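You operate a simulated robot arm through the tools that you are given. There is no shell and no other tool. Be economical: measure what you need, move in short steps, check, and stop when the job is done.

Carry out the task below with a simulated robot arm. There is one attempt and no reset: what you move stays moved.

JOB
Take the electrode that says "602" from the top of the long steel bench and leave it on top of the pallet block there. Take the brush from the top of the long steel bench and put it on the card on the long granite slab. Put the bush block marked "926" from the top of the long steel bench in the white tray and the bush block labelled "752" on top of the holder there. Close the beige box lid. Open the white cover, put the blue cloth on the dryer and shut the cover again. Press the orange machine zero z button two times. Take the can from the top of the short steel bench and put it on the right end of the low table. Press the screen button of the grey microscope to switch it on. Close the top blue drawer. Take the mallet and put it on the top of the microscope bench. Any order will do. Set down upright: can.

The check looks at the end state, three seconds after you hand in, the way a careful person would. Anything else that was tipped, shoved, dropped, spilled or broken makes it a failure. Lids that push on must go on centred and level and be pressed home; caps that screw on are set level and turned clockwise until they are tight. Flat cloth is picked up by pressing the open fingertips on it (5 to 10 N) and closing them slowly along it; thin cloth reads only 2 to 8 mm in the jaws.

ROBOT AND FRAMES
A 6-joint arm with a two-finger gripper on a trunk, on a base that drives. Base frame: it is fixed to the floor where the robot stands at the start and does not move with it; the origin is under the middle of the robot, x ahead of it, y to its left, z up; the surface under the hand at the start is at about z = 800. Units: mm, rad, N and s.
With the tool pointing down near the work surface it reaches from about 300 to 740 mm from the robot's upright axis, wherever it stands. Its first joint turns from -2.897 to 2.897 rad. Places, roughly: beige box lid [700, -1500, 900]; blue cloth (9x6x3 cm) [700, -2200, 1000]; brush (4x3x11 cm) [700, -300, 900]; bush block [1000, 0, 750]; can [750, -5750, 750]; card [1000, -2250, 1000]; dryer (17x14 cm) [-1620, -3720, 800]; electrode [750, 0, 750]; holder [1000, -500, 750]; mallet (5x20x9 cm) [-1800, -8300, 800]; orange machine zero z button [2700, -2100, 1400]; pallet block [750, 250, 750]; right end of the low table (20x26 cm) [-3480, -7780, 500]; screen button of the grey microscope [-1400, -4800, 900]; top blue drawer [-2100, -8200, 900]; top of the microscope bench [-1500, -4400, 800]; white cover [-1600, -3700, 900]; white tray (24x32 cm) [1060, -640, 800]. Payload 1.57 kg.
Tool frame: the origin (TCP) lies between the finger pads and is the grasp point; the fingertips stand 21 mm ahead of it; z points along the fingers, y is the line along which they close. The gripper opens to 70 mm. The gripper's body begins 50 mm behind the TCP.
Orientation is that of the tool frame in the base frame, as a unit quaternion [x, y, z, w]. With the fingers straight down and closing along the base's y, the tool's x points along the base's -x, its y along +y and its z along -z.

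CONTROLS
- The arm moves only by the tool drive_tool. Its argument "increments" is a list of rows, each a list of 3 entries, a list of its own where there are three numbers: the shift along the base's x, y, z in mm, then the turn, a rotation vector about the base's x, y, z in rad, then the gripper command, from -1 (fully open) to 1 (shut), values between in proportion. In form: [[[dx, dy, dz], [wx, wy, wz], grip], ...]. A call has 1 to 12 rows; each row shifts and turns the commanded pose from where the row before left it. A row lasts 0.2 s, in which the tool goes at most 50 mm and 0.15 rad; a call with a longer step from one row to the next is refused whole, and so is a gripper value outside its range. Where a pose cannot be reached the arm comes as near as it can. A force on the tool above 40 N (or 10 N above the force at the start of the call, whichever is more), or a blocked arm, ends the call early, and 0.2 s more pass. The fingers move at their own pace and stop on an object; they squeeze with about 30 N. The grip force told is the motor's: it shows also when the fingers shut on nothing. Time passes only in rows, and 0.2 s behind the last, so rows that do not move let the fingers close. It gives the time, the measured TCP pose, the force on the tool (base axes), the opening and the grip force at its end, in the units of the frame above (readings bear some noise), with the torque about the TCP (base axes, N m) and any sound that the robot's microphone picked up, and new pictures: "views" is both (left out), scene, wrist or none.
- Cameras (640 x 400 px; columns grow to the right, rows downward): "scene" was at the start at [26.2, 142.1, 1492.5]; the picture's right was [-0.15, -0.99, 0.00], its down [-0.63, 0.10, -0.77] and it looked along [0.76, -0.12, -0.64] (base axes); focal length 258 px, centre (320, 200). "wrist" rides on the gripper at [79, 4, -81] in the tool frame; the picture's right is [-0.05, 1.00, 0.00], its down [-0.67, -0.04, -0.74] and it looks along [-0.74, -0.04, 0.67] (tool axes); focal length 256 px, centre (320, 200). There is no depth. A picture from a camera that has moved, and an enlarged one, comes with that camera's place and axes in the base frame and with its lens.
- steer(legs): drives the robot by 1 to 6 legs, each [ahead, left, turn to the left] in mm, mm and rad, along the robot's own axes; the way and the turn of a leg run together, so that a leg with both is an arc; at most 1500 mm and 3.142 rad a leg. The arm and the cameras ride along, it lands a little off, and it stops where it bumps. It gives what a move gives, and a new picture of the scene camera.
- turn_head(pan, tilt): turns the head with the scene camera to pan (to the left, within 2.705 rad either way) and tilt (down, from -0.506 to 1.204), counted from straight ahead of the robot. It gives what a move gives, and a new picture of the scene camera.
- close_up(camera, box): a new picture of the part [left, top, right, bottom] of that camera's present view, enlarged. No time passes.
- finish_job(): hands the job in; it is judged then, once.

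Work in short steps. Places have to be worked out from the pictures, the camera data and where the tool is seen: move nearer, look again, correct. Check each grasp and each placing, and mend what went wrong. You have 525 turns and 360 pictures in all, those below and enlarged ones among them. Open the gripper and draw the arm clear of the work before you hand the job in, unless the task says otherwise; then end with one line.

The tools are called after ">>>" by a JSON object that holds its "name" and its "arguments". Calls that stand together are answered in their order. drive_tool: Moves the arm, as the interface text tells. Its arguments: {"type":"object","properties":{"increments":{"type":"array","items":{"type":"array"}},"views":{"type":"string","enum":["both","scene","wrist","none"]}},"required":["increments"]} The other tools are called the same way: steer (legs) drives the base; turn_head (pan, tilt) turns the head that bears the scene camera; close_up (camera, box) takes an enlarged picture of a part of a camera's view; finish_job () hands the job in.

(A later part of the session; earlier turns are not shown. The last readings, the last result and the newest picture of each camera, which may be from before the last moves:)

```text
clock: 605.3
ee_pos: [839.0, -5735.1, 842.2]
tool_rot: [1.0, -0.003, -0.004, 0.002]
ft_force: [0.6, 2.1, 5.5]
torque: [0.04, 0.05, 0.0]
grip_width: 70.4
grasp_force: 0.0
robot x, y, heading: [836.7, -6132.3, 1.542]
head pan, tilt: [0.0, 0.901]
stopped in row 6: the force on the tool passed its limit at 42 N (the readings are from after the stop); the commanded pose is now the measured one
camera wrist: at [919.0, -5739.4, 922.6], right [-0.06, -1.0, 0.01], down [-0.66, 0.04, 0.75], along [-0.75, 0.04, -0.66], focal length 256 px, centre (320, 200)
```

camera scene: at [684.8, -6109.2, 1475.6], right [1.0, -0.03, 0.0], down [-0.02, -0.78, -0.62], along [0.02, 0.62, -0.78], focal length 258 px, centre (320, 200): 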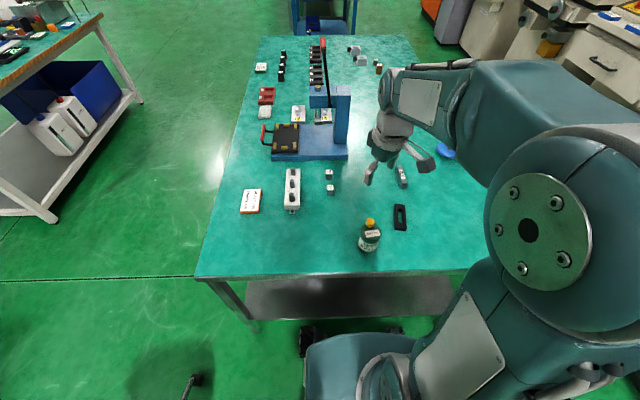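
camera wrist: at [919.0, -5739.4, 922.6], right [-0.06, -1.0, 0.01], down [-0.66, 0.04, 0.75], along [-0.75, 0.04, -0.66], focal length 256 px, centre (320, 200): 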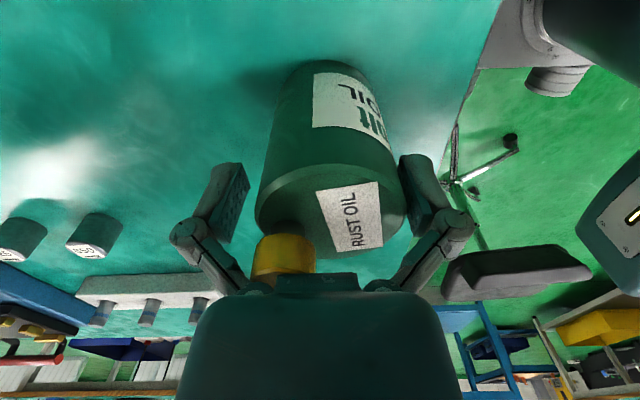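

The cap touched the palm. I rise 8 mm, shift slightly and close on the body.

>>> {"name": "drive_tool", "arguments": {"increments": [[[0, 0, 8], [0, 0, 0], -1], [[0, -3, 0], [0, 0, 0], -1], [[0, 0, 0], [0, 0, 0], 0.0], [[0, 0, 0], [0, 0, 0], 1], [[0, 0, 0], [0, 0, 0], 1]], "views": "wrist"}}

```text
clock: 606.5
ee_pos: [836.5, -5737.7, 850.4]
tool_rot: [1.0, -0.003, -0.003, 0.002]
ft_force: [-0.7, -1.0, 29.0]
torque: [-0.92, 0.0, -0.02]
grip_width: 58.4
grasp_force: 30.0
robot x, y, heading: [838.5, -6134.1, 1.538]
head pan, tilt: [0.0, 0.901]
camera wrist: at [918.4, -5743.3, 931.4], right [-0.06, -1.0, 0.0], down [-0.66, 0.04, 0.75], along [-0.75, 0.04, -0.66], focal length 256 px, centre (320, 200)
```

wrist: 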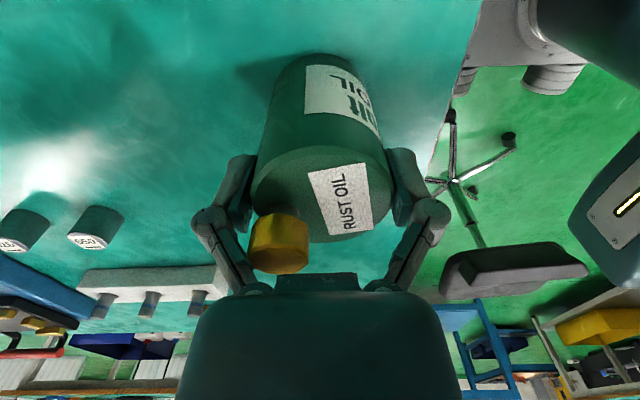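

There is a 29 N load: the off-centre cap presses on the gripper. I reopen, rise, and turn the tool 90° so the cap sits beside the palm.

>>> {"name": "drive_tool", "arguments": {"increments": [[[0, 0, 0], [0, 0, 0], -1], [[0, 0, 0], [0, 0, 0], -1], [[0, 0, 20], [0, 0, 0], -1], [[0, 0, 30], [0, 0, 0], -1], [[0, 0, 30], [0, 0, 0], -1], [[0, 0, 0], [0, 0, -0.145], -1], [[0, 0, 0], [0, 0, -0.145], -1], [[0, 0, 0], [0, 0, -0.145], -1], [[0, 0, 0], [0, 0, -0.145], -1], [[0, 0, 0], [0, 0, -0.145], -1], [[0, 0, 0], [0, 0, -0.145], -1]], "views": "none"}}

>>> {"name": "drive_tool", "arguments": {"increments": [[[0, 0, 0], [0, 0, -0.145], -1], [[0, 0, 0], [0, 0, -0.145], -1], [[0, 0, 0], [0, 0, -0.145], -1], [[0, 0, 0], [0, 0, -0.145], -1], [[0, 0, 0], [0, 0, -0.12], -1], [[0, 0, 0], [0, 0, 0], -1]], "views": "both"}}

>>> {"name": "close_up", "arguments": {"camera": "scene", "box": [330, 180, 430, 270]}}

```text
clock: 608.9
ee_pos: [837.1, -5738.4, 929.9]
tool_rot: [0.904, -0.427, -0.005, 0.001]
ft_force: [0.0, -1.3, -0.3]
torque: [-0.01, 0.01, 0.01]
grip_width: 69.8
grasp_force: 0.0
robot x, y, heading: [837.5, -6132.5, 1.542]
head pan, tilt: [0.0, 0.901]
```

```text
clock: 610.3
ee_pos: [837.4, -5738.8, 930.1]
tool_rot: [-0.704, 0.71, 0.004, 0.001]
ft_force: [0.7, 0.5, -0.5]
torque: [0.0, 0.03, -0.02]
grip_width: 70.0
grasp_force: 0.1
robot x, y, heading: [842.1, -6134.4, 1.54]
head pan, tilt: [0.0, 0.901]
camera scene: at [685.0, -6108.8, 1475.6], right [1.0, -0.03, 0.0], down [-0.02, -0.78, -0.62], along [0.02, 0.62, -0.78], focal length 258 px, centre (320, 200)
camera wrist: at [834.4, -5818.4, 1010.3], right [-1.0, 0.06, 0.01], down [0.05, 0.66, 0.75], along [0.04, 0.75, -0.66], focal length 256 px, centre (320, 200)
```

scene: 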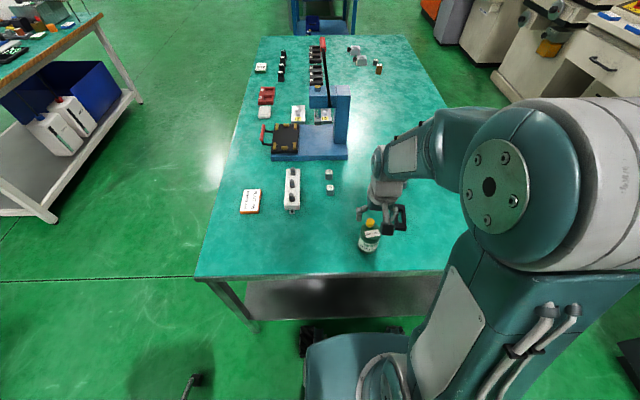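
wrist: 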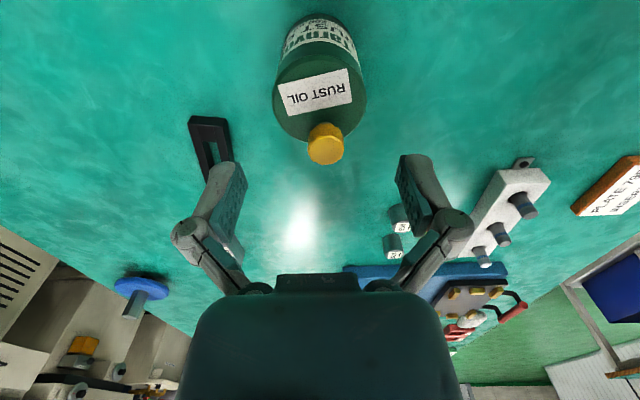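

```text
4.44 times, centred on (380, 225) of scene
camera zoom: at [685.0, -6108.8, 1475.6], right [1.0, -0.03, 0.0], down [-0.02, -0.78, -0.62], along [0.02, 0.62, -0.78], focal length 1146 px, centre (53, 89)
```

zoom: 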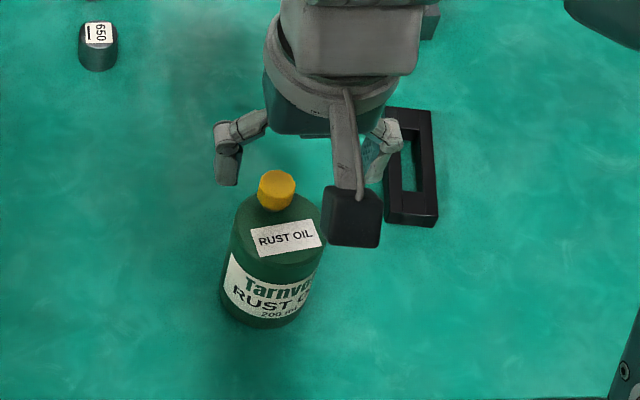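

Body centre is about (837, -5747), cap top about 893. I shift 7 mm and descend to z 854, then close.

>>> {"name": "drive_tool", "arguments": {"increments": [[[0, -7, -20], [0, 0, 0], -1], [[0, 0, -22], [0, 0, 0], -1], [[0, 0, -20], [0, 0, 0], -1], [[0, 0, -14], [0, 0, 0], -1], [[0, 0, 0], [0, 0, 0], 0.0], [[0, 0, 0], [0, 0, 0], 1], [[0, 0, 0], [0, 0, 0], 1]], "views": "wrist"}}

```text
clock: 611.9
ee_pos: [837.8, -5745.4, 854.3]
tool_rot: [-0.705, 0.709, 0.006, 0.001]
ft_force: [1.8, 1.9, 7.0]
torque: [0.15, 0.05, -0.02]
grip_width: 57.2
grasp_force: 29.7
robot x, y, heading: [833.6, -6131.9, 1.54]
head pan, tilt: [0.0, 0.901]
camera wrist: at [834.2, -5825.8, 934.4], right [-1.0, 0.06, 0.01], down [0.04, 0.66, 0.75], along [0.04, 0.75, -0.66], focal length 256 px, centre (320, 200)
```

wrist: 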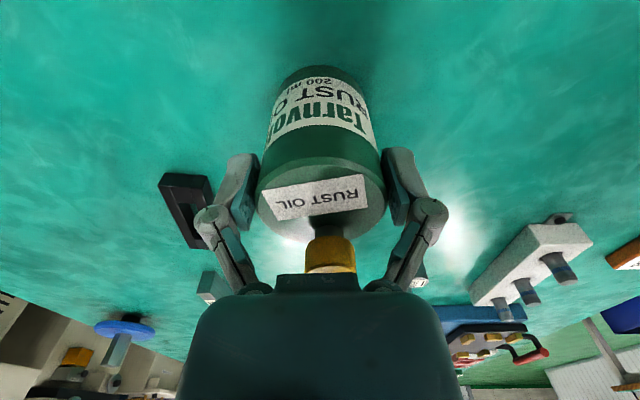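

Gripped at 57 mm. I lift gently and check the hold.

>>> {"name": "drive_tool", "arguments": {"increments": [[[0, 0, 3], [0, 0, 0], 1], [[0, 0, 5], [0, 0, 0], 1], [[0, 0, 8], [0, 0, 0], 1], [[0, 0, 10], [0, 0, 0], 1], [[0, 0, 0], [0, 0, 0], 1]], "views": "wrist"}}

```text
clock: 613.1
ee_pos: [837.0, -5745.7, 880.8]
tool_rot: [-0.705, 0.71, 0.004, 0.0]
ft_force: [0.4, -0.2, -2.5]
torque: [-0.02, 0.0, 0.0]
grip_width: 56.6
grasp_force: 30.8
robot x, y, heading: [840.1, -6129.9, 1.541]
head pan, tilt: [0.0, 0.901]
camera wrist: at [834.3, -5825.7, 960.7], right [-1.0, 0.06, 0.01], down [0.04, 0.66, 0.75], along [0.04, 0.75, -0.66], focal length 256 px, centre (320, 200)
```

wrist: 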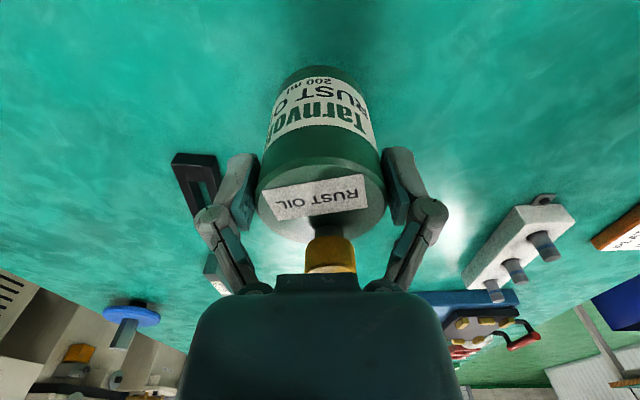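

Held firmly (2.5 N). I raise it and start driving: back south, then turn west.

>>> {"name": "drive_tool", "arguments": {"increments": [[[0, 0, 12], [0, 0, 0], 1], [[0, 0, 18], [0, 0, 0], 1], [[0, 0, 22], [0, 0, 0], 1], [[0, 0, 25], [0, 0, 0], 1], [[0, 0, 25], [0, 0, 0], 1], [[0, 0, 20], [0, 0, 0], 1], [[0, 0, 10], [0, 0, 0], 1]], "views": "none"}}

>>> {"name": "steer", "arguments": {"legs": [[-1300, 0, 0.03], [0, 0, 1.571]]}}

>>> {"name": "turn_head", "arguments": {"pan": 0.0, "tilt": 0.4}}

```text
clock: 614.7
ee_pos: [837.8, -5746.0, 1010.5]
tool_rot: [-0.704, 0.71, 0.005, 0.001]
ft_force: [0.6, -0.5, -2.7]
torque: [-0.02, -0.02, -0.01]
grip_width: 56.7
grasp_force: 30.0
robot x, y, heading: [839.5, -6133.2, 1.539]
head pan, tilt: [0.0, 0.901]
```

```text
clock: 625.1
ee_pos: [426.2, -7441.8, 1013.3]
tool_rot: [1.0, 0.02, -0.004, 0.003]
ft_force: [-0.1, 0.2, -2.8]
torque: [-0.02, -0.01, 0.01]
grip_width: 56.9
grasp_force: 30.4
robot x, y, heading: [811.5, -7421.2, -3.123]
head pan, tilt: [0.0, 0.901]
camera scene: at [796.8, -7575.8, 1475.6], right [-0.02, 1.0, 0.0], down [0.78, 0.01, -0.62], along [-0.62, -0.01, -0.78], focal length 258 px, centre (320, 200)
```

scene: 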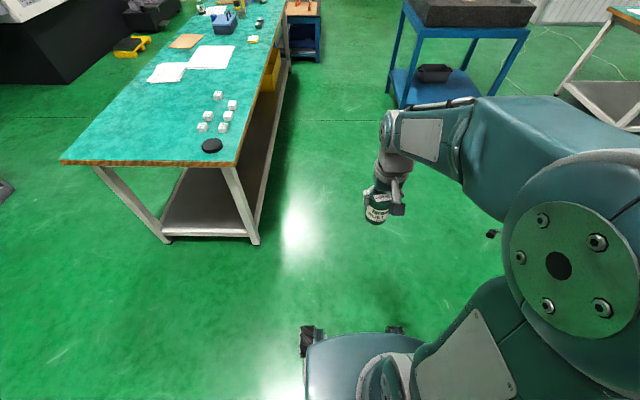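

```text
clock: 626.0
ee_pos: [426.3, -7440.9, 1011.2]
tool_rot: [1.0, 0.02, -0.003, 0.003]
ft_force: [-0.2, -0.2, -3.7]
torque: [0.01, -0.03, -0.02]
grip_width: 57.2
grasp_force: 30.3
robot x, y, heading: [809.2, -7422.1, -3.127]
head pan, tilt: [0.0, 0.4]
camera scene: at [779.7, -7576.1, 1518.6], right [-0.02, 1.0, 0.0], down [0.39, 0.01, -0.92], along [-0.92, -0.02, -0.39], focal length 258 px, centre (320, 200)
```

scene: 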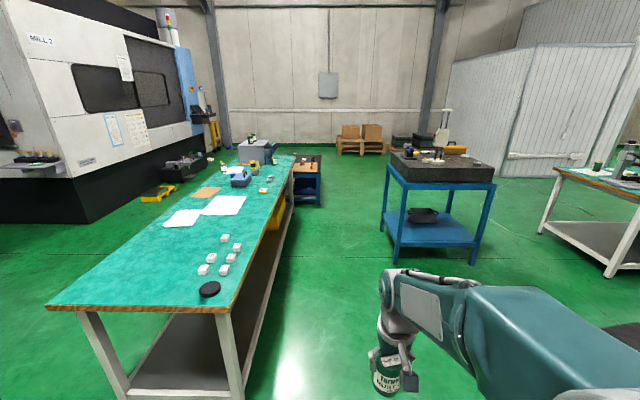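

>>> {"name": "close_up", "arguments": {"camera": "scene", "box": [230, 110, 350, 220]}}

```text
3.64 times, centred on (290, 165) of scene
camera zoom: at [779.7, -7576.1, 1518.6], right [-0.02, 1.0, 0.0], down [0.39, 0.01, -0.92], along [-0.92, -0.02, -0.39], focal length 937 px, centre (429, 327)
```

zoom: 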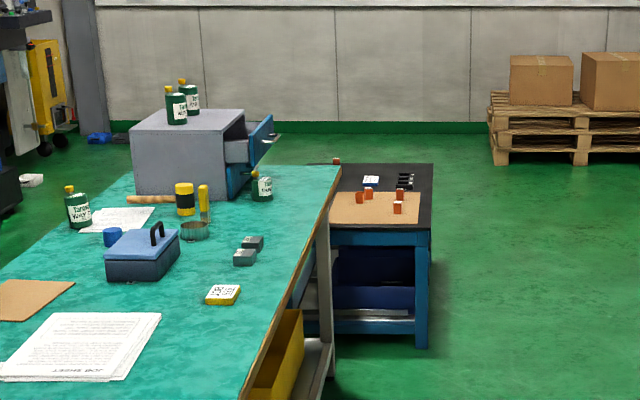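

The low table is beyond the bench; its far (west) end is the target near (-3480, -7780). I drive west along the corridor and then face south at it.

>>> {"name": "steer", "arguments": {"legs": [[1500, 0, -0.015], [1500, 0, 0], [0, -190, 0], [1270, 0, 0], [0, 0, 1.571]]}}

>>> {"name": "turn_head", "arguments": {"pan": 0.0, "tilt": 0.9}}

```text
clock: 651.4
ee_pos: [-3418.3, -7681.6, 1010.5]
tool_rot: [0.684, 0.729, 0.0, 0.004]
ft_force: [0.6, 0.0, -1.8]
torque: [0.02, 0.01, -0.04]
grip_width: 56.9
grasp_force: 30.1
robot x, y, heading: [-3446.4, -7298.5, -1.528]
head pan, tilt: [0.0, 0.4]
camera scene: at [-3290.1, -7324.1, 1518.8], right [-1.0, -0.04, 0.0], down [-0.02, 0.39, -0.92], along [0.04, -0.92, -0.39], focal length 258 px, centre (320, 200)
```

scene: 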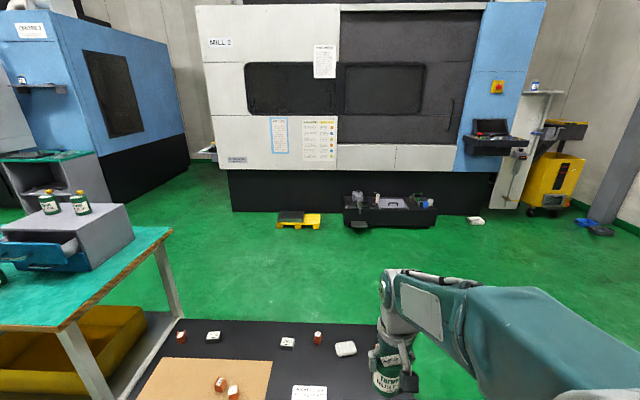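

```text
clock: 652.4
ee_pos: [-3417.4, -7680.0, 1010.8]
tool_rot: [0.684, 0.729, -0.001, 0.005]
ft_force: [0.0, 0.4, -2.3]
torque: [0.02, 0.04, -0.01]
grip_width: 57.1
grasp_force: 29.8
robot x, y, heading: [-3448.4, -7300.0, -1.531]
head pan, tilt: [0.0, 0.901]
camera scene: at [-3289.6, -7306.9, 1475.7], right [-1.0, -0.04, 0.0], down [-0.03, 0.78, -0.62], along [0.02, -0.62, -0.78], focal length 258 px, centre (320, 200)
```

scene: 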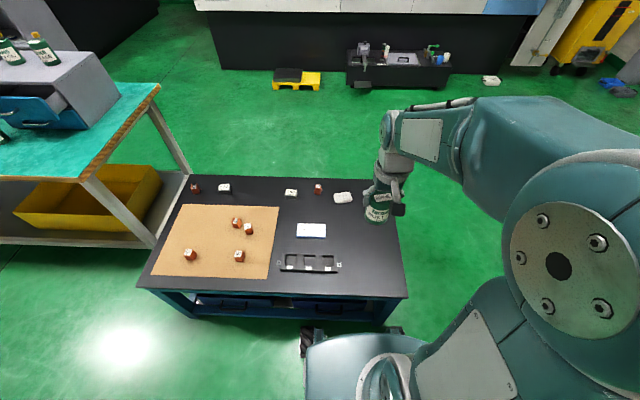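

The free right end is around (-3488, -7795). I carry the can over it and lower, first to about z 640.

>>> {"name": "drive_tool", "arguments": {"increments": [[[-12, -20, -10], [0, 0, 0], 1], [[-20, -30, -20], [0, 0, 0], 1], [[-20, -30, -25], [0, 0, 0], 1], [[-18, -30, -30], [0, 0, 0], 1], [[0, -5, -38], [0, 0, 0], 1], [[0, 0, -40], [0, 0, 0], 1], [[0, 0, -40], [0, 0, 0], 1], [[0, 0, -40], [0, 0, 0], 1], [[0, 0, -40], [0, 0, 0], 1], [[0, 0, -35], [0, 0, 0], 1], [[0, 0, -20], [0, 0, 0], 1], [[0, 0, 0], [0, 0, 0], 1]], "views": "both"}}

```text
clock: 655.0
ee_pos: [-3488.6, -7795.0, 673.4]
tool_rot: [0.684, 0.729, -0.001, 0.005]
ft_force: [0.9, -0.3, -2.1]
torque: [0.0, 0.02, 0.01]
grip_width: 57.1
grasp_force: 29.7
robot x, y, heading: [-3443.7, -7295.5, -1.531]
head pan, tilt: [0.0, 0.901]
camera scene: at [-3290.2, -7308.1, 1475.7], right [-1.0, -0.04, 0.0], down [-0.03, 0.78, -0.62], along [0.02, -0.62, -0.78], focal length 258 px, centre (320, 200)
camera wrist: at [-3489.0, -7714.9, 752.9], right [1.0, 0.01, 0.01], down [0.0, -0.66, 0.75], along [0.01, -0.75, -0.66], focal length 256 px, centre (320, 200)
```

scene: 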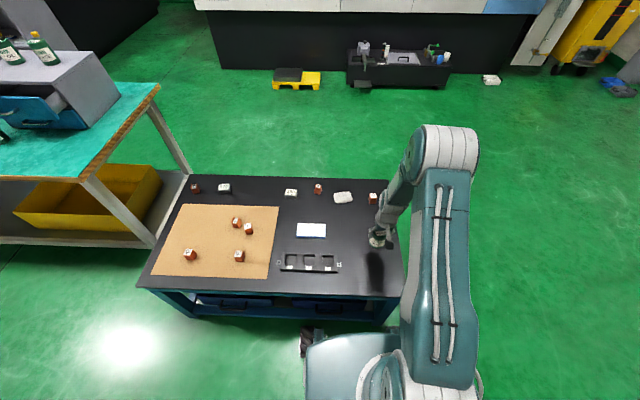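
wrist: 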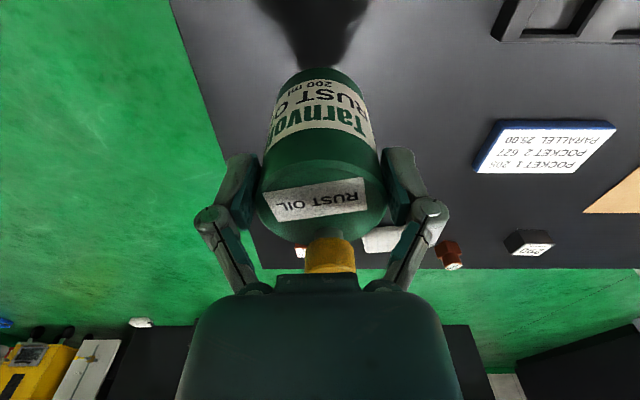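

Lowering further, slowly near the table.

>>> {"name": "drive_tool", "arguments": {"increments": [[[0, 0, -25], [0, 0, 0], 1], [[0, 0, -25], [0, 0, 0], 1], [[0, 0, -15], [0, 0, 0], 1], [[0, 0, -8], [0, 0, 0], 1], [[0, 0, -6], [0, 0, 0], 1], [[0, 0, -5], [0, 0, 0], 1], [[0, 0, -4], [0, 0, 0], 1], [[0, 0, -4], [0, 0, 0], 1], [[0, 0, -4], [0, 0, 0], 1], [[0, 0, -4], [0, 0, 0], 1]], "views": "wrist"}}

```text
clock: 657.2
ee_pos: [-3488.0, -7796.1, 574.2]
tool_rot: [0.685, 0.728, -0.001, 0.004]
ft_force: [-0.2, 4.4, 9.4]
torque: [-0.01, 0.11, -0.03]
grip_width: 56.8
grasp_force: 29.6
robot x, y, heading: [-3443.1, -7297.4, -1.529]
head pan, tilt: [0.0, 0.901]
camera wrist: at [-3488.1, -7716.5, 654.6], right [1.0, 0.01, 0.01], down [0.0, -0.66, 0.75], along [0.01, -0.75, -0.66], focal length 256 px, centre (320, 200)
```

wrist: 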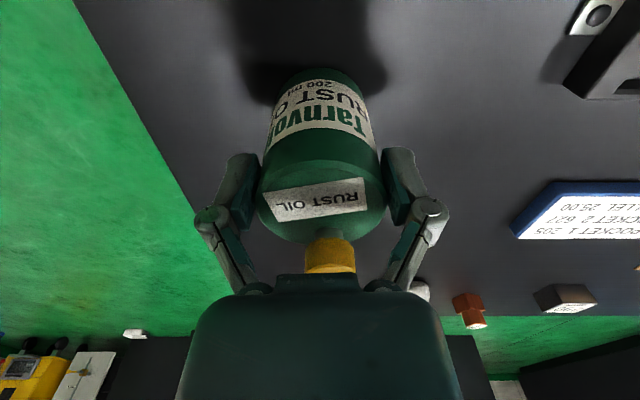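

Contact with the table. I release and rise.

>>> {"name": "drive_tool", "arguments": {"increments": [[[0, 0, -1], [0, 0, 0], 1], [[0, 0, 0], [0, 0, 0], 0.0], [[0, 0, 0], [0, 0, 0], -1], [[0, 0, 0], [0, 0, 0], -1], [[0, 0, 15], [0, 0, 0], -1], [[0, 0, 35], [0, 0, 0], -1], [[0, 0, 45], [0, 0, 0], -1], [[0, 20, 40], [0, 0, 0], -1], [[0, 30, 38], [0, 0, 0], -1], [[0, 30, 38], [0, 0, 0], -1]], "views": "wrist"}}

```text
clock: 659.4
ee_pos: [-3487.0, -7714.8, 783.1]
tool_rot: [0.684, 0.729, 0.0, 0.004]
ft_force: [0.1, 0.5, -0.5]
torque: [0.0, -0.02, 0.0]
grip_width: 70.0
grasp_force: 0.0
robot x, y, heading: [-3444.9, -7296.5, -1.526]
head pan, tilt: [0.0, 0.901]
camera wrist: at [-3487.6, -7634.4, 863.3], right [1.0, 0.01, 0.01], down [0.0, -0.66, 0.75], along [0.01, -0.75, -0.66], focal length 256 px, centre (320, 200)
```

wrist: 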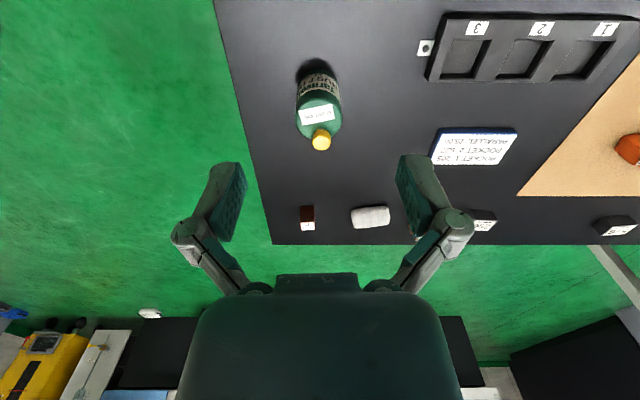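

The can stands upright on the table's right end. Next the drawer and the mallet on the long bench: I raise the arm and drive east.

>>> {"name": "drive_tool", "arguments": {"increments": [[[0, 30, 35], [0, 0, 0], -1], [[0, 30, 38], [0, 0, 0], -1], [[0, 20, 42], [0, 0, 0], -1], [[0, 0, 45], [0, 0, 0], -1], [[0, 0, 45], [0, 0, 0], -1], [[0, 0, 45], [0, 0, 0], -1], [[0, 0, 30], [0, 0, 0], -1]], "views": "none"}}

>>> {"name": "steer", "arguments": {"legs": [[0, 1430, -0.04], [230, 0, 0]]}}

>>> {"name": "turn_head", "arguments": {"pan": 0.0, "tilt": 0.7}}

```text
clock: 661.0
ee_pos: [-3486.3, -7635.3, 1064.4]
tool_rot: [0.685, 0.728, -0.001, 0.005]
ft_force: [0.6, 0.3, -1.0]
torque: [0.01, 0.0, -0.01]
grip_width: 70.0
grasp_force: 0.0
robot x, y, heading: [-3447.6, -7294.5, -1.534]
head pan, tilt: [0.0, 0.901]
```

```text
clock: 669.5
ee_pos: [-2047.9, -7816.4, 1063.8]
tool_rot: [0.692, 0.722, -0.001, 0.004]
ft_force: [-0.1, 0.2, 0.4]
torque: [0.03, 0.02, -0.01]
grip_width: 70.0
grasp_force: 0.1
robot x, y, heading: [-1998.7, -7481.6, -1.549]
head pan, tilt: [0.0, 0.901]
camera scene: at [-1845.3, -7492.9, 1475.7], right [-1.0, -0.02, 0.0], down [-0.02, 0.78, -0.62], along [0.01, -0.62, -0.78], focal length 258 px, centre (320, 200)
```

scene: 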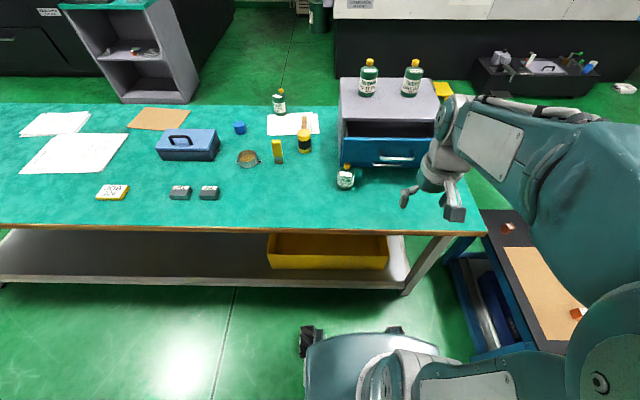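

```text
clock: 670.2
ee_pos: [-2048.3, -7816.5, 1064.2]
tool_rot: [0.692, 0.722, -0.001, 0.004]
ft_force: [-0.8, -0.5, -0.6]
torque: [0.01, -0.01, -0.01]
grip_width: 70.3
grasp_force: 0.0
robot x, y, heading: [-2001.7, -7485.7, -1.551]
head pan, tilt: [0.0, 0.7]
camera scene: at [-1845.1, -7502.4, 1491.8], right [-1.0, -0.02, 0.0], down [-0.01, 0.64, -0.76], along [0.01, -0.76, -0.65], focal length 258 px, centre (320, 200)
```

scene: 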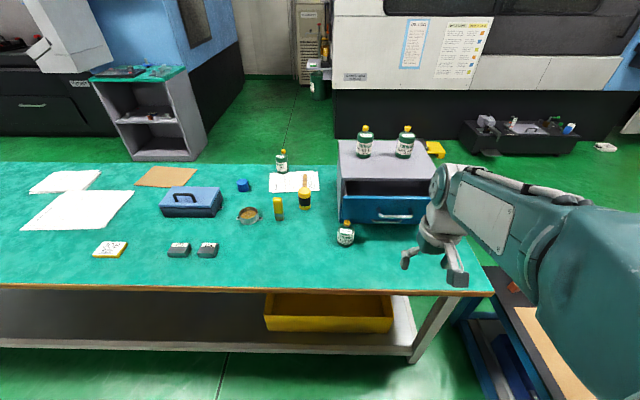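

>>> {"name": "close_up", "arguments": {"camera": "scene", "box": [220, 120, 460, 270]}}

```text
2.67 times, centred on (340, 195) of scene
camera zoom: at [-1845.1, -7502.4, 1491.8], right [-1.0, -0.02, 0.0], down [-0.01, 0.64, -0.76], along [0.01, -0.76, -0.65], focal length 687 px, centre (267, 213)
```

zoom: 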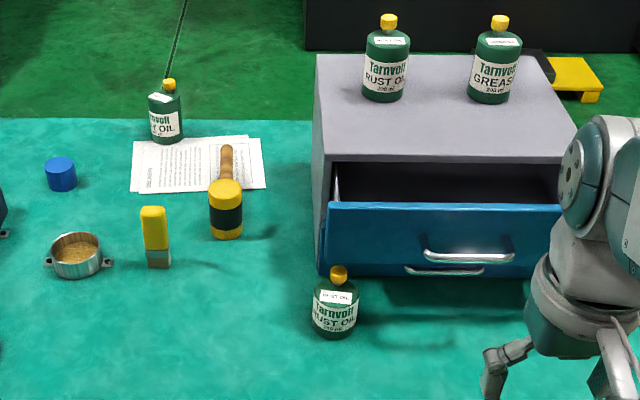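

The top drawer is open toward me; the mallet stands head-down with its handle pointing away at about (-1775, -8264). I drive closer and look with the wrist camera.

>>> {"name": "steer", "arguments": {"legs": [[90, 0, -0.02]]}}

>>> {"name": "drive_tool", "arguments": {"increments": [[[0, 0, 0], [0, 0, 0], 1], [[0, 0, 0], [0, 0, 0], 1]], "views": "wrist"}}

>>> {"name": "close_up", "arguments": {"camera": "wrist", "box": [230, 90, 470, 260]}}

```text
clock: 671.3
ee_pos: [-2053.2, -7905.7, 1063.7]
tool_rot: [0.699, 0.716, 0.0, 0.005]
ft_force: [-0.5, -0.2, -0.5]
torque: [0.03, -0.02, -0.02]
grip_width: 69.9
grasp_force: 0.1
robot x, y, heading: [-1997.8, -7567.4, -1.571]
head pan, tilt: [0.0, 0.7]
camera scene: at [-1844.7, -7595.1, 1491.8], right [-1.0, 0.0, 0.0], down [0.0, 0.64, -0.76], along [0.0, -0.76, -0.64], focal length 258 px, centre (320, 200)
```

scene: 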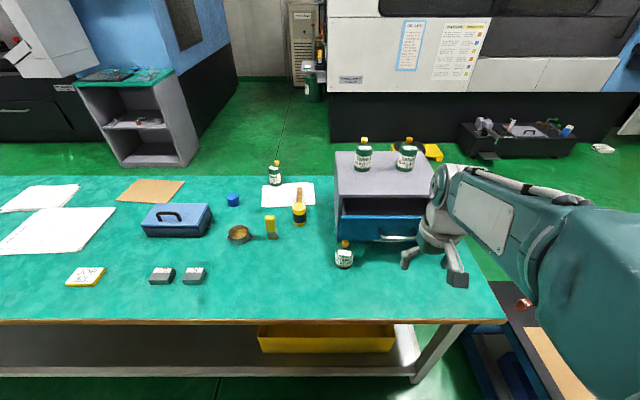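

```text
clock: 671.9
ee_pos: [-2053.1, -7906.2, 1063.6]
tool_rot: [0.699, 0.716, -0.001, 0.005]
ft_force: [0.1, 0.5, 0.6]
torque: [0.01, -0.03, 0.0]
grip_width: 0.0
grasp_force: 28.5
robot x, y, heading: [-2002.4, -7570.4, -1.573]
head pan, tilt: [0.0, 0.7]
camera wrist: at [-2050.8, -7826.0, 1144.5], right [1.0, -0.03, 0.01], down [-0.02, -0.66, 0.75], along [-0.02, -0.75, -0.66], focal length 256 px, centre (320, 200)
```

wrist: 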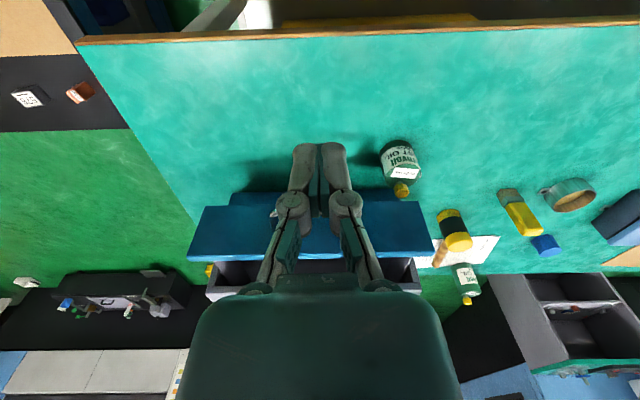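

```text
2.35 times, centred on (350, 175) of wrist
camera zoom: at [-2050.8, -7826.0, 1144.5], right [1.0, -0.03, 0.01], down [-0.02, -0.66, 0.75], along [-0.02, -0.75, -0.66], focal length 602 px, centre (249, 259)
```

zoom: 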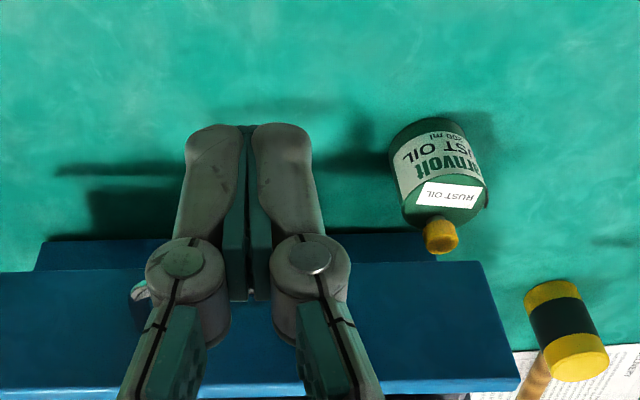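

The drawer face spans z about 900-972 at y about -8120, its handle near (-2076, -8090, 918). I come down in front of the handle with closed fingers.

>>> {"name": "drive_tool", "arguments": {"increments": [[[-6, -35, -10], [0, 0, 0], 1], [[-6, -35, -15], [0, 0, 0], 1], [[-6, -35, -20], [0, 0, 0], 1], [[-5, -20, -30], [0, 0, 0], 1], [[0, 0, -35], [0, 0, 0], 1], [[0, 0, -28], [0, 0, 0], 1], [[0, 0, 0], [0, 0, 0], 1]], "views": "both"}}

>>> {"name": "close_up", "arguments": {"camera": "scene", "box": [320, 130, 460, 280]}}

```text
clock: 673.5
ee_pos: [-2076.3, -8032.3, 926.7]
tool_rot: [0.699, 0.716, -0.001, 0.005]
ft_force: [-0.3, 0.7, -0.3]
torque: [0.01, 0.03, -0.03]
grip_width: 0.0
grasp_force: 27.9
robot x, y, heading: [-2001.6, -7574.0, -1.572]
head pan, tilt: [0.0, 0.7]
camera scene: at [-1844.9, -7596.0, 1491.8], right [-1.0, 0.0, 0.0], down [0.0, 0.65, -0.76], along [0.0, -0.76, -0.65], focal length 258 px, centre (320, 200)
camera wrist: at [-2073.2, -7951.5, 1006.6], right [1.0, -0.03, 0.01], down [-0.02, -0.66, 0.75], along [-0.02, -0.75, -0.66], focal length 256 px, centre (320, 200)
```

scene: 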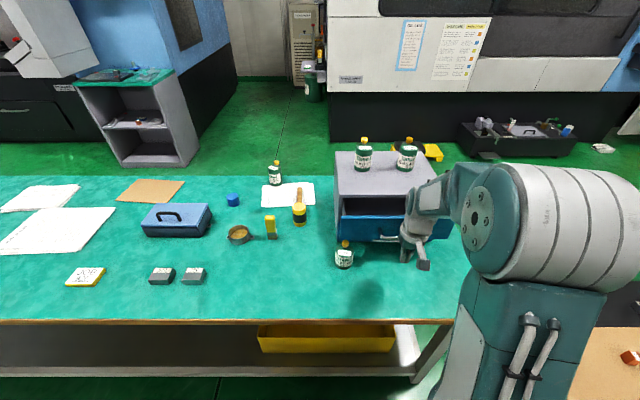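
wrist: 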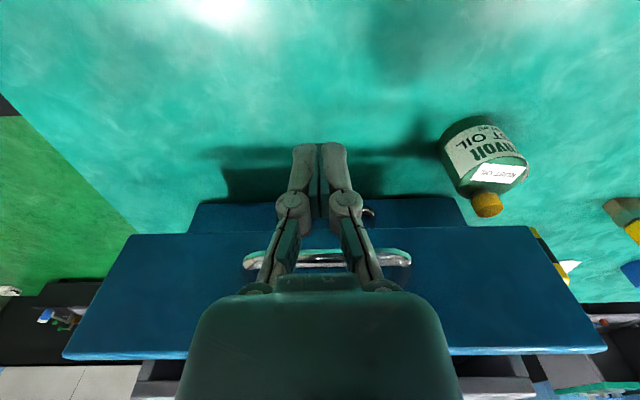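

```text
2.67 times, centred on (390, 205) of scene
camera zoom: at [-1844.9, -7596.0, 1491.8], right [-1.0, 0.0, 0.0], down [0.0, 0.65, -0.76], along [0.0, -0.76, -0.65], focal length 687 px, centre (133, 187)
```

zoom: 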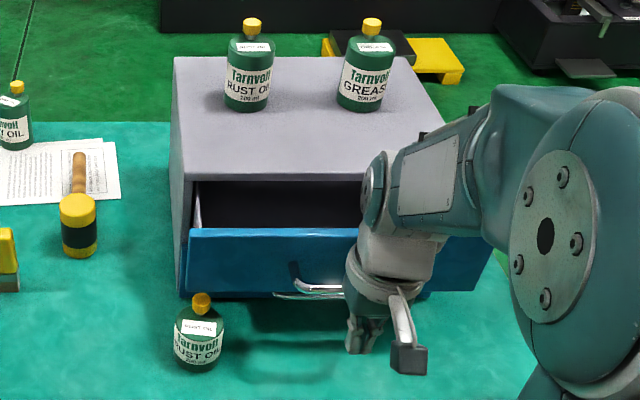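

The bar is at finger height. I push in -y.

>>> {"name": "drive_tool", "arguments": {"increments": [[[0, -12, 0], [0, 0, 0], 1], [[0, -12, 0], [0, 0, 0], 1], [[0, -12, 0], [0, 0, 0], 1], [[0, -12, 0], [0, 0, 0], 1], [[0, -12, 0], [0, 0, 0], 1], [[0, -10, 0], [0, 0, 0], 1]], "views": "none"}}

```text
clock: 674.9
ee_pos: [-2076.8, -8099.6, 924.6]
tool_rot: [0.699, 0.715, -0.002, 0.005]
ft_force: [-1.1, 0.7, 0.3]
torque: [0.0, 0.01, 0.0]
grip_width: 0.0
grasp_force: 28.5
robot x, y, heading: [-2000.4, -7571.9, -1.567]
head pan, tilt: [0.0, 0.7]
```

>>> {"name": "drive_tool", "arguments": {"increments": [[[0, -10, 0], [0, 0, 0], 1], [[0, -10, 0], [0, 0, 0], 1], [[0, -10, 0], [0, 0, 0], 1], [[0, -8, 0], [0, 0, 0], 1], [[0, -8, 0], [0, 0, 0], 1]], "views": "scene"}}

>>> {"name": "close_up", "arguments": {"camera": "scene", "box": [320, 130, 460, 280]}}

```text
clock: 676.1
ee_pos: [-2076.6, -8145.8, 925.9]
tool_rot: [0.699, 0.716, -0.001, 0.005]
ft_force: [-0.2, 1.2, -0.3]
torque: [-0.01, 0.0, -0.02]
grip_width: 0.1
grasp_force: 28.4
robot x, y, heading: [-1999.5, -7572.4, -1.575]
head pan, tilt: [0.0, 0.7]
camera scene: at [-1844.8, -7596.5, 1491.8], right [-1.0, 0.0, 0.0], down [0.0, 0.65, -0.76], along [0.0, -0.76, -0.65], focal length 258 px, centre (320, 200)
```

scene: 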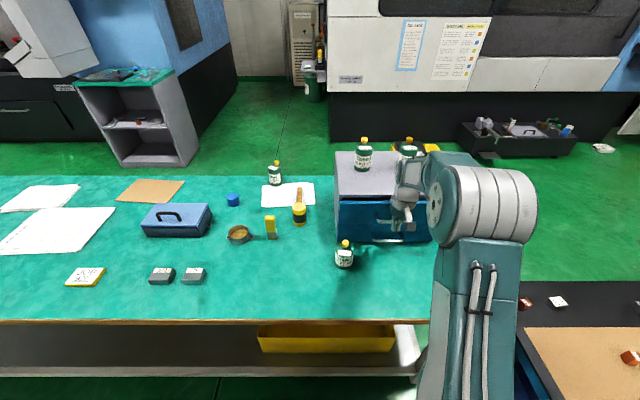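

```text
2.67 times, centred on (390, 205) of scene
camera zoom: at [-1844.8, -7596.5, 1491.8], right [-1.0, 0.0, 0.0], down [0.0, 0.65, -0.76], along [0.0, -0.76, -0.65], focal length 687 px, centre (133, 187)
```

zoom: 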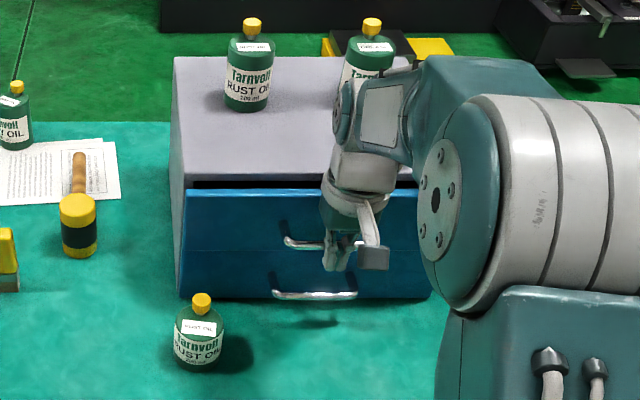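

The drawer is nearly shut. I push on to the stop.

>>> {"name": "drive_tool", "arguments": {"increments": [[[0, -6, 0], [0, 0, 0], 1], [[0, -5, 0], [0, 0, 0], 1], [[0, -5, 0], [0, 0, 0], 1], [[0, -4, 0], [0, 0, 0], 1], [[0, -4, 0], [0, 0, 0], 1], [[0, -3, 0], [0, 0, 0], 1]], "views": "none"}}

>>> {"name": "close_up", "arguments": {"camera": "scene", "box": [320, 130, 460, 280]}}

```text
clock: 676.8
ee_pos: [-2076.3, -8153.3, 924.5]
tool_rot: [0.699, 0.716, 0.004, -0.001]
ft_force: [1.6, 13.8, 3.7]
torque: [-0.1, 0.19, -0.02]
grip_width: 6.1
grasp_force: 28.4
robot x, y, heading: [-2001.4, -7573.3, -1.575]
head pan, tilt: [0.0, 0.7]
stopped in row 3: the force on the tool passed its limit at 47 N (the readings are from after the stop); the commanded pose is now the measured one
```

```text
2.67 times, centred on (390, 205) of scene
camera zoom: at [-1844.4, -7594.8, 1491.8], right [-1.0, 0.0, 0.0], down [0.0, 0.64, -0.76], along [0.0, -0.76, -0.64], focal length 687 px, centre (133, 187)
```

zoom: 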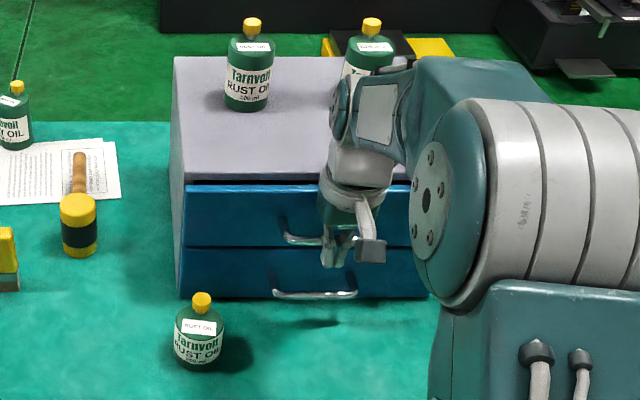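

The drawer is closed flush. I retreat, and shift east for the mallet.

>>> {"name": "drive_tool", "arguments": {"increments": [[[0, 10, 0], [0, 0, 0], 1], [[0, 40, 0], [0, 0, 0], 1], [[0, 40, 15], [0, 0, 0], 1], [[0, 30, 35], [0, 0, 0], -1], [[0, 20, 42], [0, 0, 0], -1], [[0, 10, 45], [0, 0, 0], -1]], "views": "none"}}

>>> {"name": "steer", "arguments": {"legs": [[0, 240, 0]]}}

>>> {"name": "drive_tool", "arguments": {"increments": [[[20, -30, 0], [0, 0, 0], -1], [[20, -35, 0], [0, 0, 0], -1], [[20, -40, 0], [0, 0, 0], -1], [[10, -30, 0], [0, 0, 0], -1], [[0, 0, 0], [0, 0, 0], -1]], "views": "wrist"}}

>>> {"name": "close_up", "arguments": {"camera": "scene", "box": [240, 170, 440, 270]}}

```text
clock: 678.2
ee_pos: [-2076.6, -8003.8, 1064.7]
tool_rot: [0.699, 0.715, 0.005, 0.001]
ft_force: [0.0, 0.3, 0.9]
torque: [0.05, -0.01, 0.0]
grip_width: 69.9
grasp_force: 0.0
robot x, y, heading: [-2001.2, -7567.2, -1.57]
head pan, tilt: [0.0, 0.7]
```

```text
clock: 679.9
ee_pos: [-1851.6, -8003.7, 1064.1]
tool_rot: [0.699, 0.715, 0.007, 0.003]
ft_force: [0.6, 0.0, 0.1]
torque: [0.01, 0.02, -0.01]
grip_width: 70.1
grasp_force: 0.1
robot x, y, heading: [-1766.7, -7568.5, -1.571]
head pan, tilt: [0.0, 0.7]
camera scene: at [-1622.0, -7595.4, 1492.9], right [-1.0, 0.0, -0.01], down [0.01, 0.64, -0.76], along [0.0, -0.76, -0.64], focal length 258 px, centre (320, 200)
```

scene: 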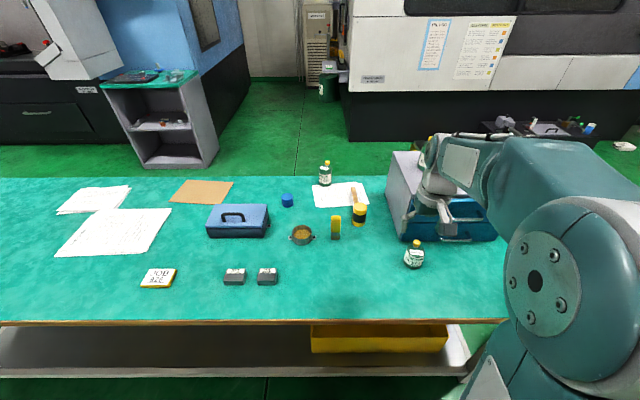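

```text
clock: 681.1
ee_pos: [-1772.3, -8138.0, 1064.6]
tool_rot: [0.7, 0.714, 0.004, 0.0]
ft_force: [-0.5, 0.4, 0.7]
torque: [-0.01, -0.01, -0.02]
grip_width: 70.1
grasp_force: 0.0
robot x, y, heading: [-1769.3, -7569.0, -1.573]
head pan, tilt: [0.0, 0.7]
camera wrist: at [-1769.0, -8058.6, 1146.0], right [1.0, -0.03, 0.01], down [-0.03, -0.67, 0.74], along [-0.02, -0.74, -0.67], focal length 256 px, centre (320, 200)
```

wrist: 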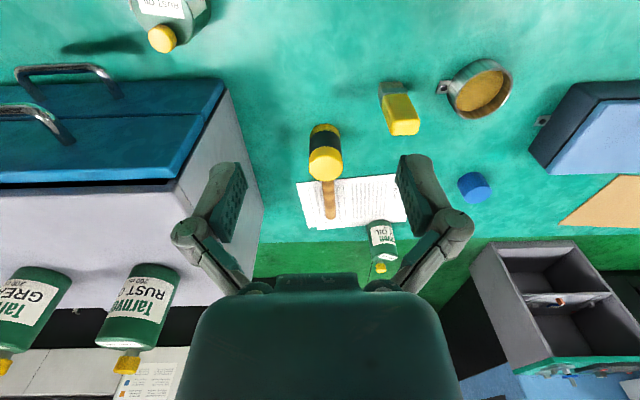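

```text
3.20 times, centred on (340, 220) of scene
camera zoom: at [-1610.1, -7596.2, 1491.7], right [-1.0, 0.0, 0.0], down [0.0, 0.65, -0.76], along [0.0, -0.76, -0.65], focal length 825 px, centre (256, 136)
```

zoom: 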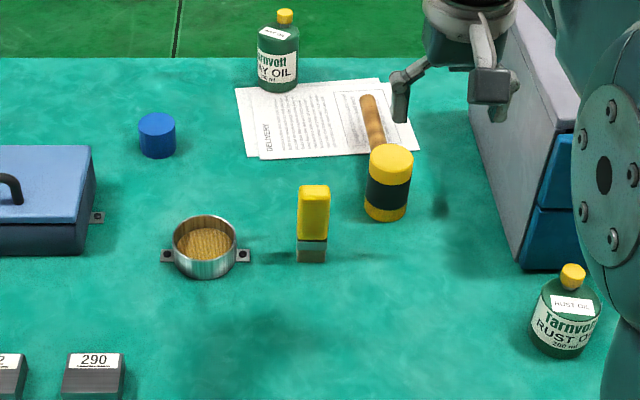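

The mallet head is an upright cylinder centred at (-1766, -8270), top z about 886. I nudge the base 30 mm ahead and go above it.

>>> {"name": "steer", "arguments": {"legs": [[30, 0, 0]]}}

>>> {"name": "drive_tool", "arguments": {"increments": [[[3, -25, -15], [0, 0, 0.02], -1], [[3, -35, -25], [0, 0, 0.02], -1], [[0, -30, -30], [0, 0, 0], -1], [[0, -10, -35], [0, 0, 0], -1], [[0, 0, 0], [0, 0, 0], -1]], "views": "wrist"}}

>>> {"name": "close_up", "arguments": {"camera": "scene", "box": [300, 170, 420, 250]}}

```text
clock: 682.0
ee_pos: [-1772.5, -8167.3, 1065.0]
tool_rot: [0.7, 0.714, 0.004, 0.002]
ft_force: [-0.5, -0.6, -0.3]
torque: [-0.02, 0.01, -0.01]
grip_width: 69.8
grasp_force: 0.1
robot x, y, heading: [-1769.0, -7598.0, -1.564]
head pan, tilt: [0.0, 0.7]
camera scene: at [-1611.6, -7625.6, 1491.8], right [-1.0, 0.0, 0.0], down [0.0, 0.65, -0.76], along [0.0, -0.76, -0.65], focal length 258 px, centre (320, 200)
```

scene: 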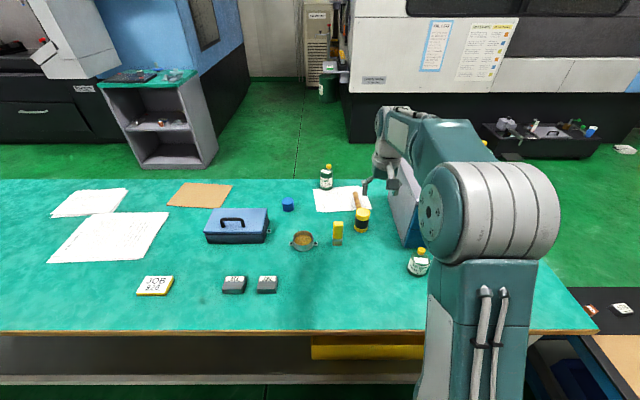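

```text
clock: 683.1
ee_pos: [-1767.5, -8266.4, 960.0]
tool_rot: [0.686, 0.728, 0.003, 0.001]
ft_force: [-0.3, 0.0, -0.3]
torque: [-0.01, 0.04, 0.0]
grip_width: 69.8
grasp_force: 0.0
robot x, y, heading: [-1765.8, -7597.7, -1.569]
head pan, tilt: [0.0, 0.7]
camera wrist: at [-1767.3, -8187.3, 1040.8], right [1.0, 0.01, 0.01], down [0.0, -0.67, 0.74], along [0.01, -0.74, -0.67], focal length 256 px, centre (320, 200)
```

wrist: 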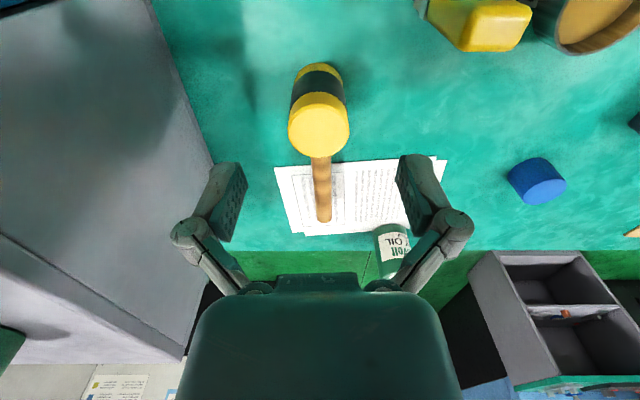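

```text
5.00 times, centred on (360, 210) of scene
camera zoom: at [-1611.4, -7626.3, 1491.8], right [-1.0, 0.0, 0.0], down [0.0, 0.65, -0.76], along [0.0, -0.76, -0.65], focal length 1289 px, centre (120, 150)
```

zoom: 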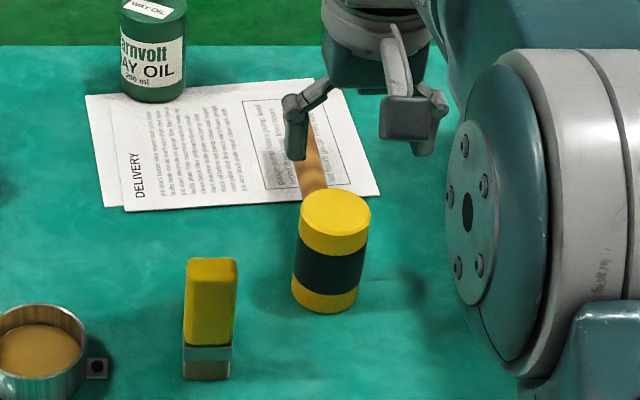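

Wrist views agree on y about -8281. The cabinet side is about 45 mm clear of the left finger. I lower around the head and close.

>>> {"name": "drive_tool", "arguments": {"increments": [[[1, -14, -15], [0, 0, 0], -1], [[0, 0, -25], [0, 0, 0], -1], [[0, 0, -25], [0, 0, 0], -1], [[0, 0, -20], [0, 0, 0], -1], [[0, 0, -14], [0, 0, 0], -1], [[0, 0, 0], [0, 0, 0], -1]], "views": "wrist"}}

```text
clock: 684.5
ee_pos: [-1766.6, -8280.3, 862.1]
tool_rot: [0.685, 0.728, 0.003, 0.001]
ft_force: [0.5, -0.4, -0.1]
torque: [-0.01, -0.02, -0.02]
grip_width: 69.9
grasp_force: 0.0
robot x, y, heading: [-1769.4, -7597.7, -1.57]
head pan, tilt: [0.0, 0.7]
camera wrist: at [-1765.9, -8201.9, 943.1], right [1.0, 0.01, 0.01], down [0.0, -0.67, 0.74], along [0.01, -0.74, -0.67], focal length 256 px, centre (320, 200)
```

wrist: 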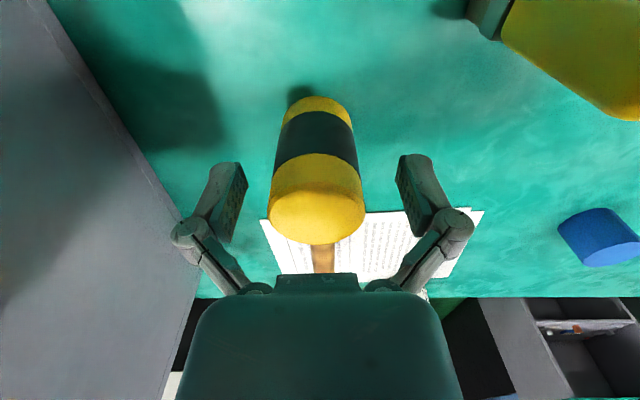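

Centred. I close and lift gently.

>>> {"name": "drive_tool", "arguments": {"increments": [[[0, 2, -6], [0, 0, 0], -1], [[0, 0, 0], [0, 0, 0], 0.0], [[0, 0, 0], [0, 0, 0], 1], [[0, 0, 0], [0, 0, 0], 1], [[0, 0, 4], [0, 0, 0], 1], [[0, 0, 6], [0, 0, 0], 1], [[0, 0, 10], [0, 0, 0], 1], [[0, 0, 0], [0, 0, 0], 1]], "views": "wrist"}}

```text
clock: 686.4
ee_pos: [-1768.2, -8278.2, 876.9]
tool_rot: [0.685, 0.729, 0.004, 0.001]
ft_force: [-0.1, 1.2, 1.0]
torque: [0.02, -0.02, 0.01]
grip_width: 0.0
grasp_force: 28.6
robot x, y, heading: [-1764.2, -7598.9, -1.572]
head pan, tilt: [0.0, 0.7]
camera wrist: at [-1766.5, -8199.2, 957.6], right [1.0, 0.01, 0.01], down [0.0, -0.67, 0.74], along [0.01, -0.74, -0.67], focal length 256 px, centre (320, 200)
```

wrist: 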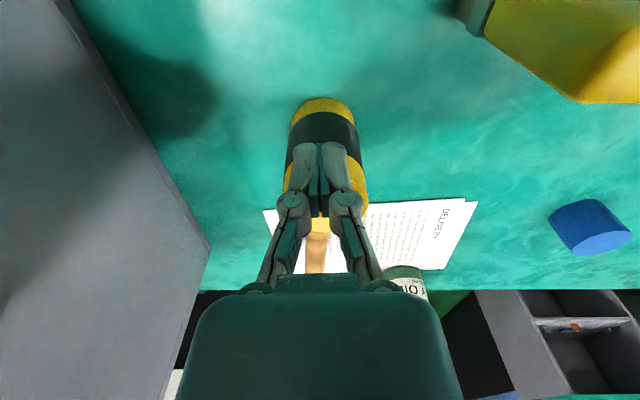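

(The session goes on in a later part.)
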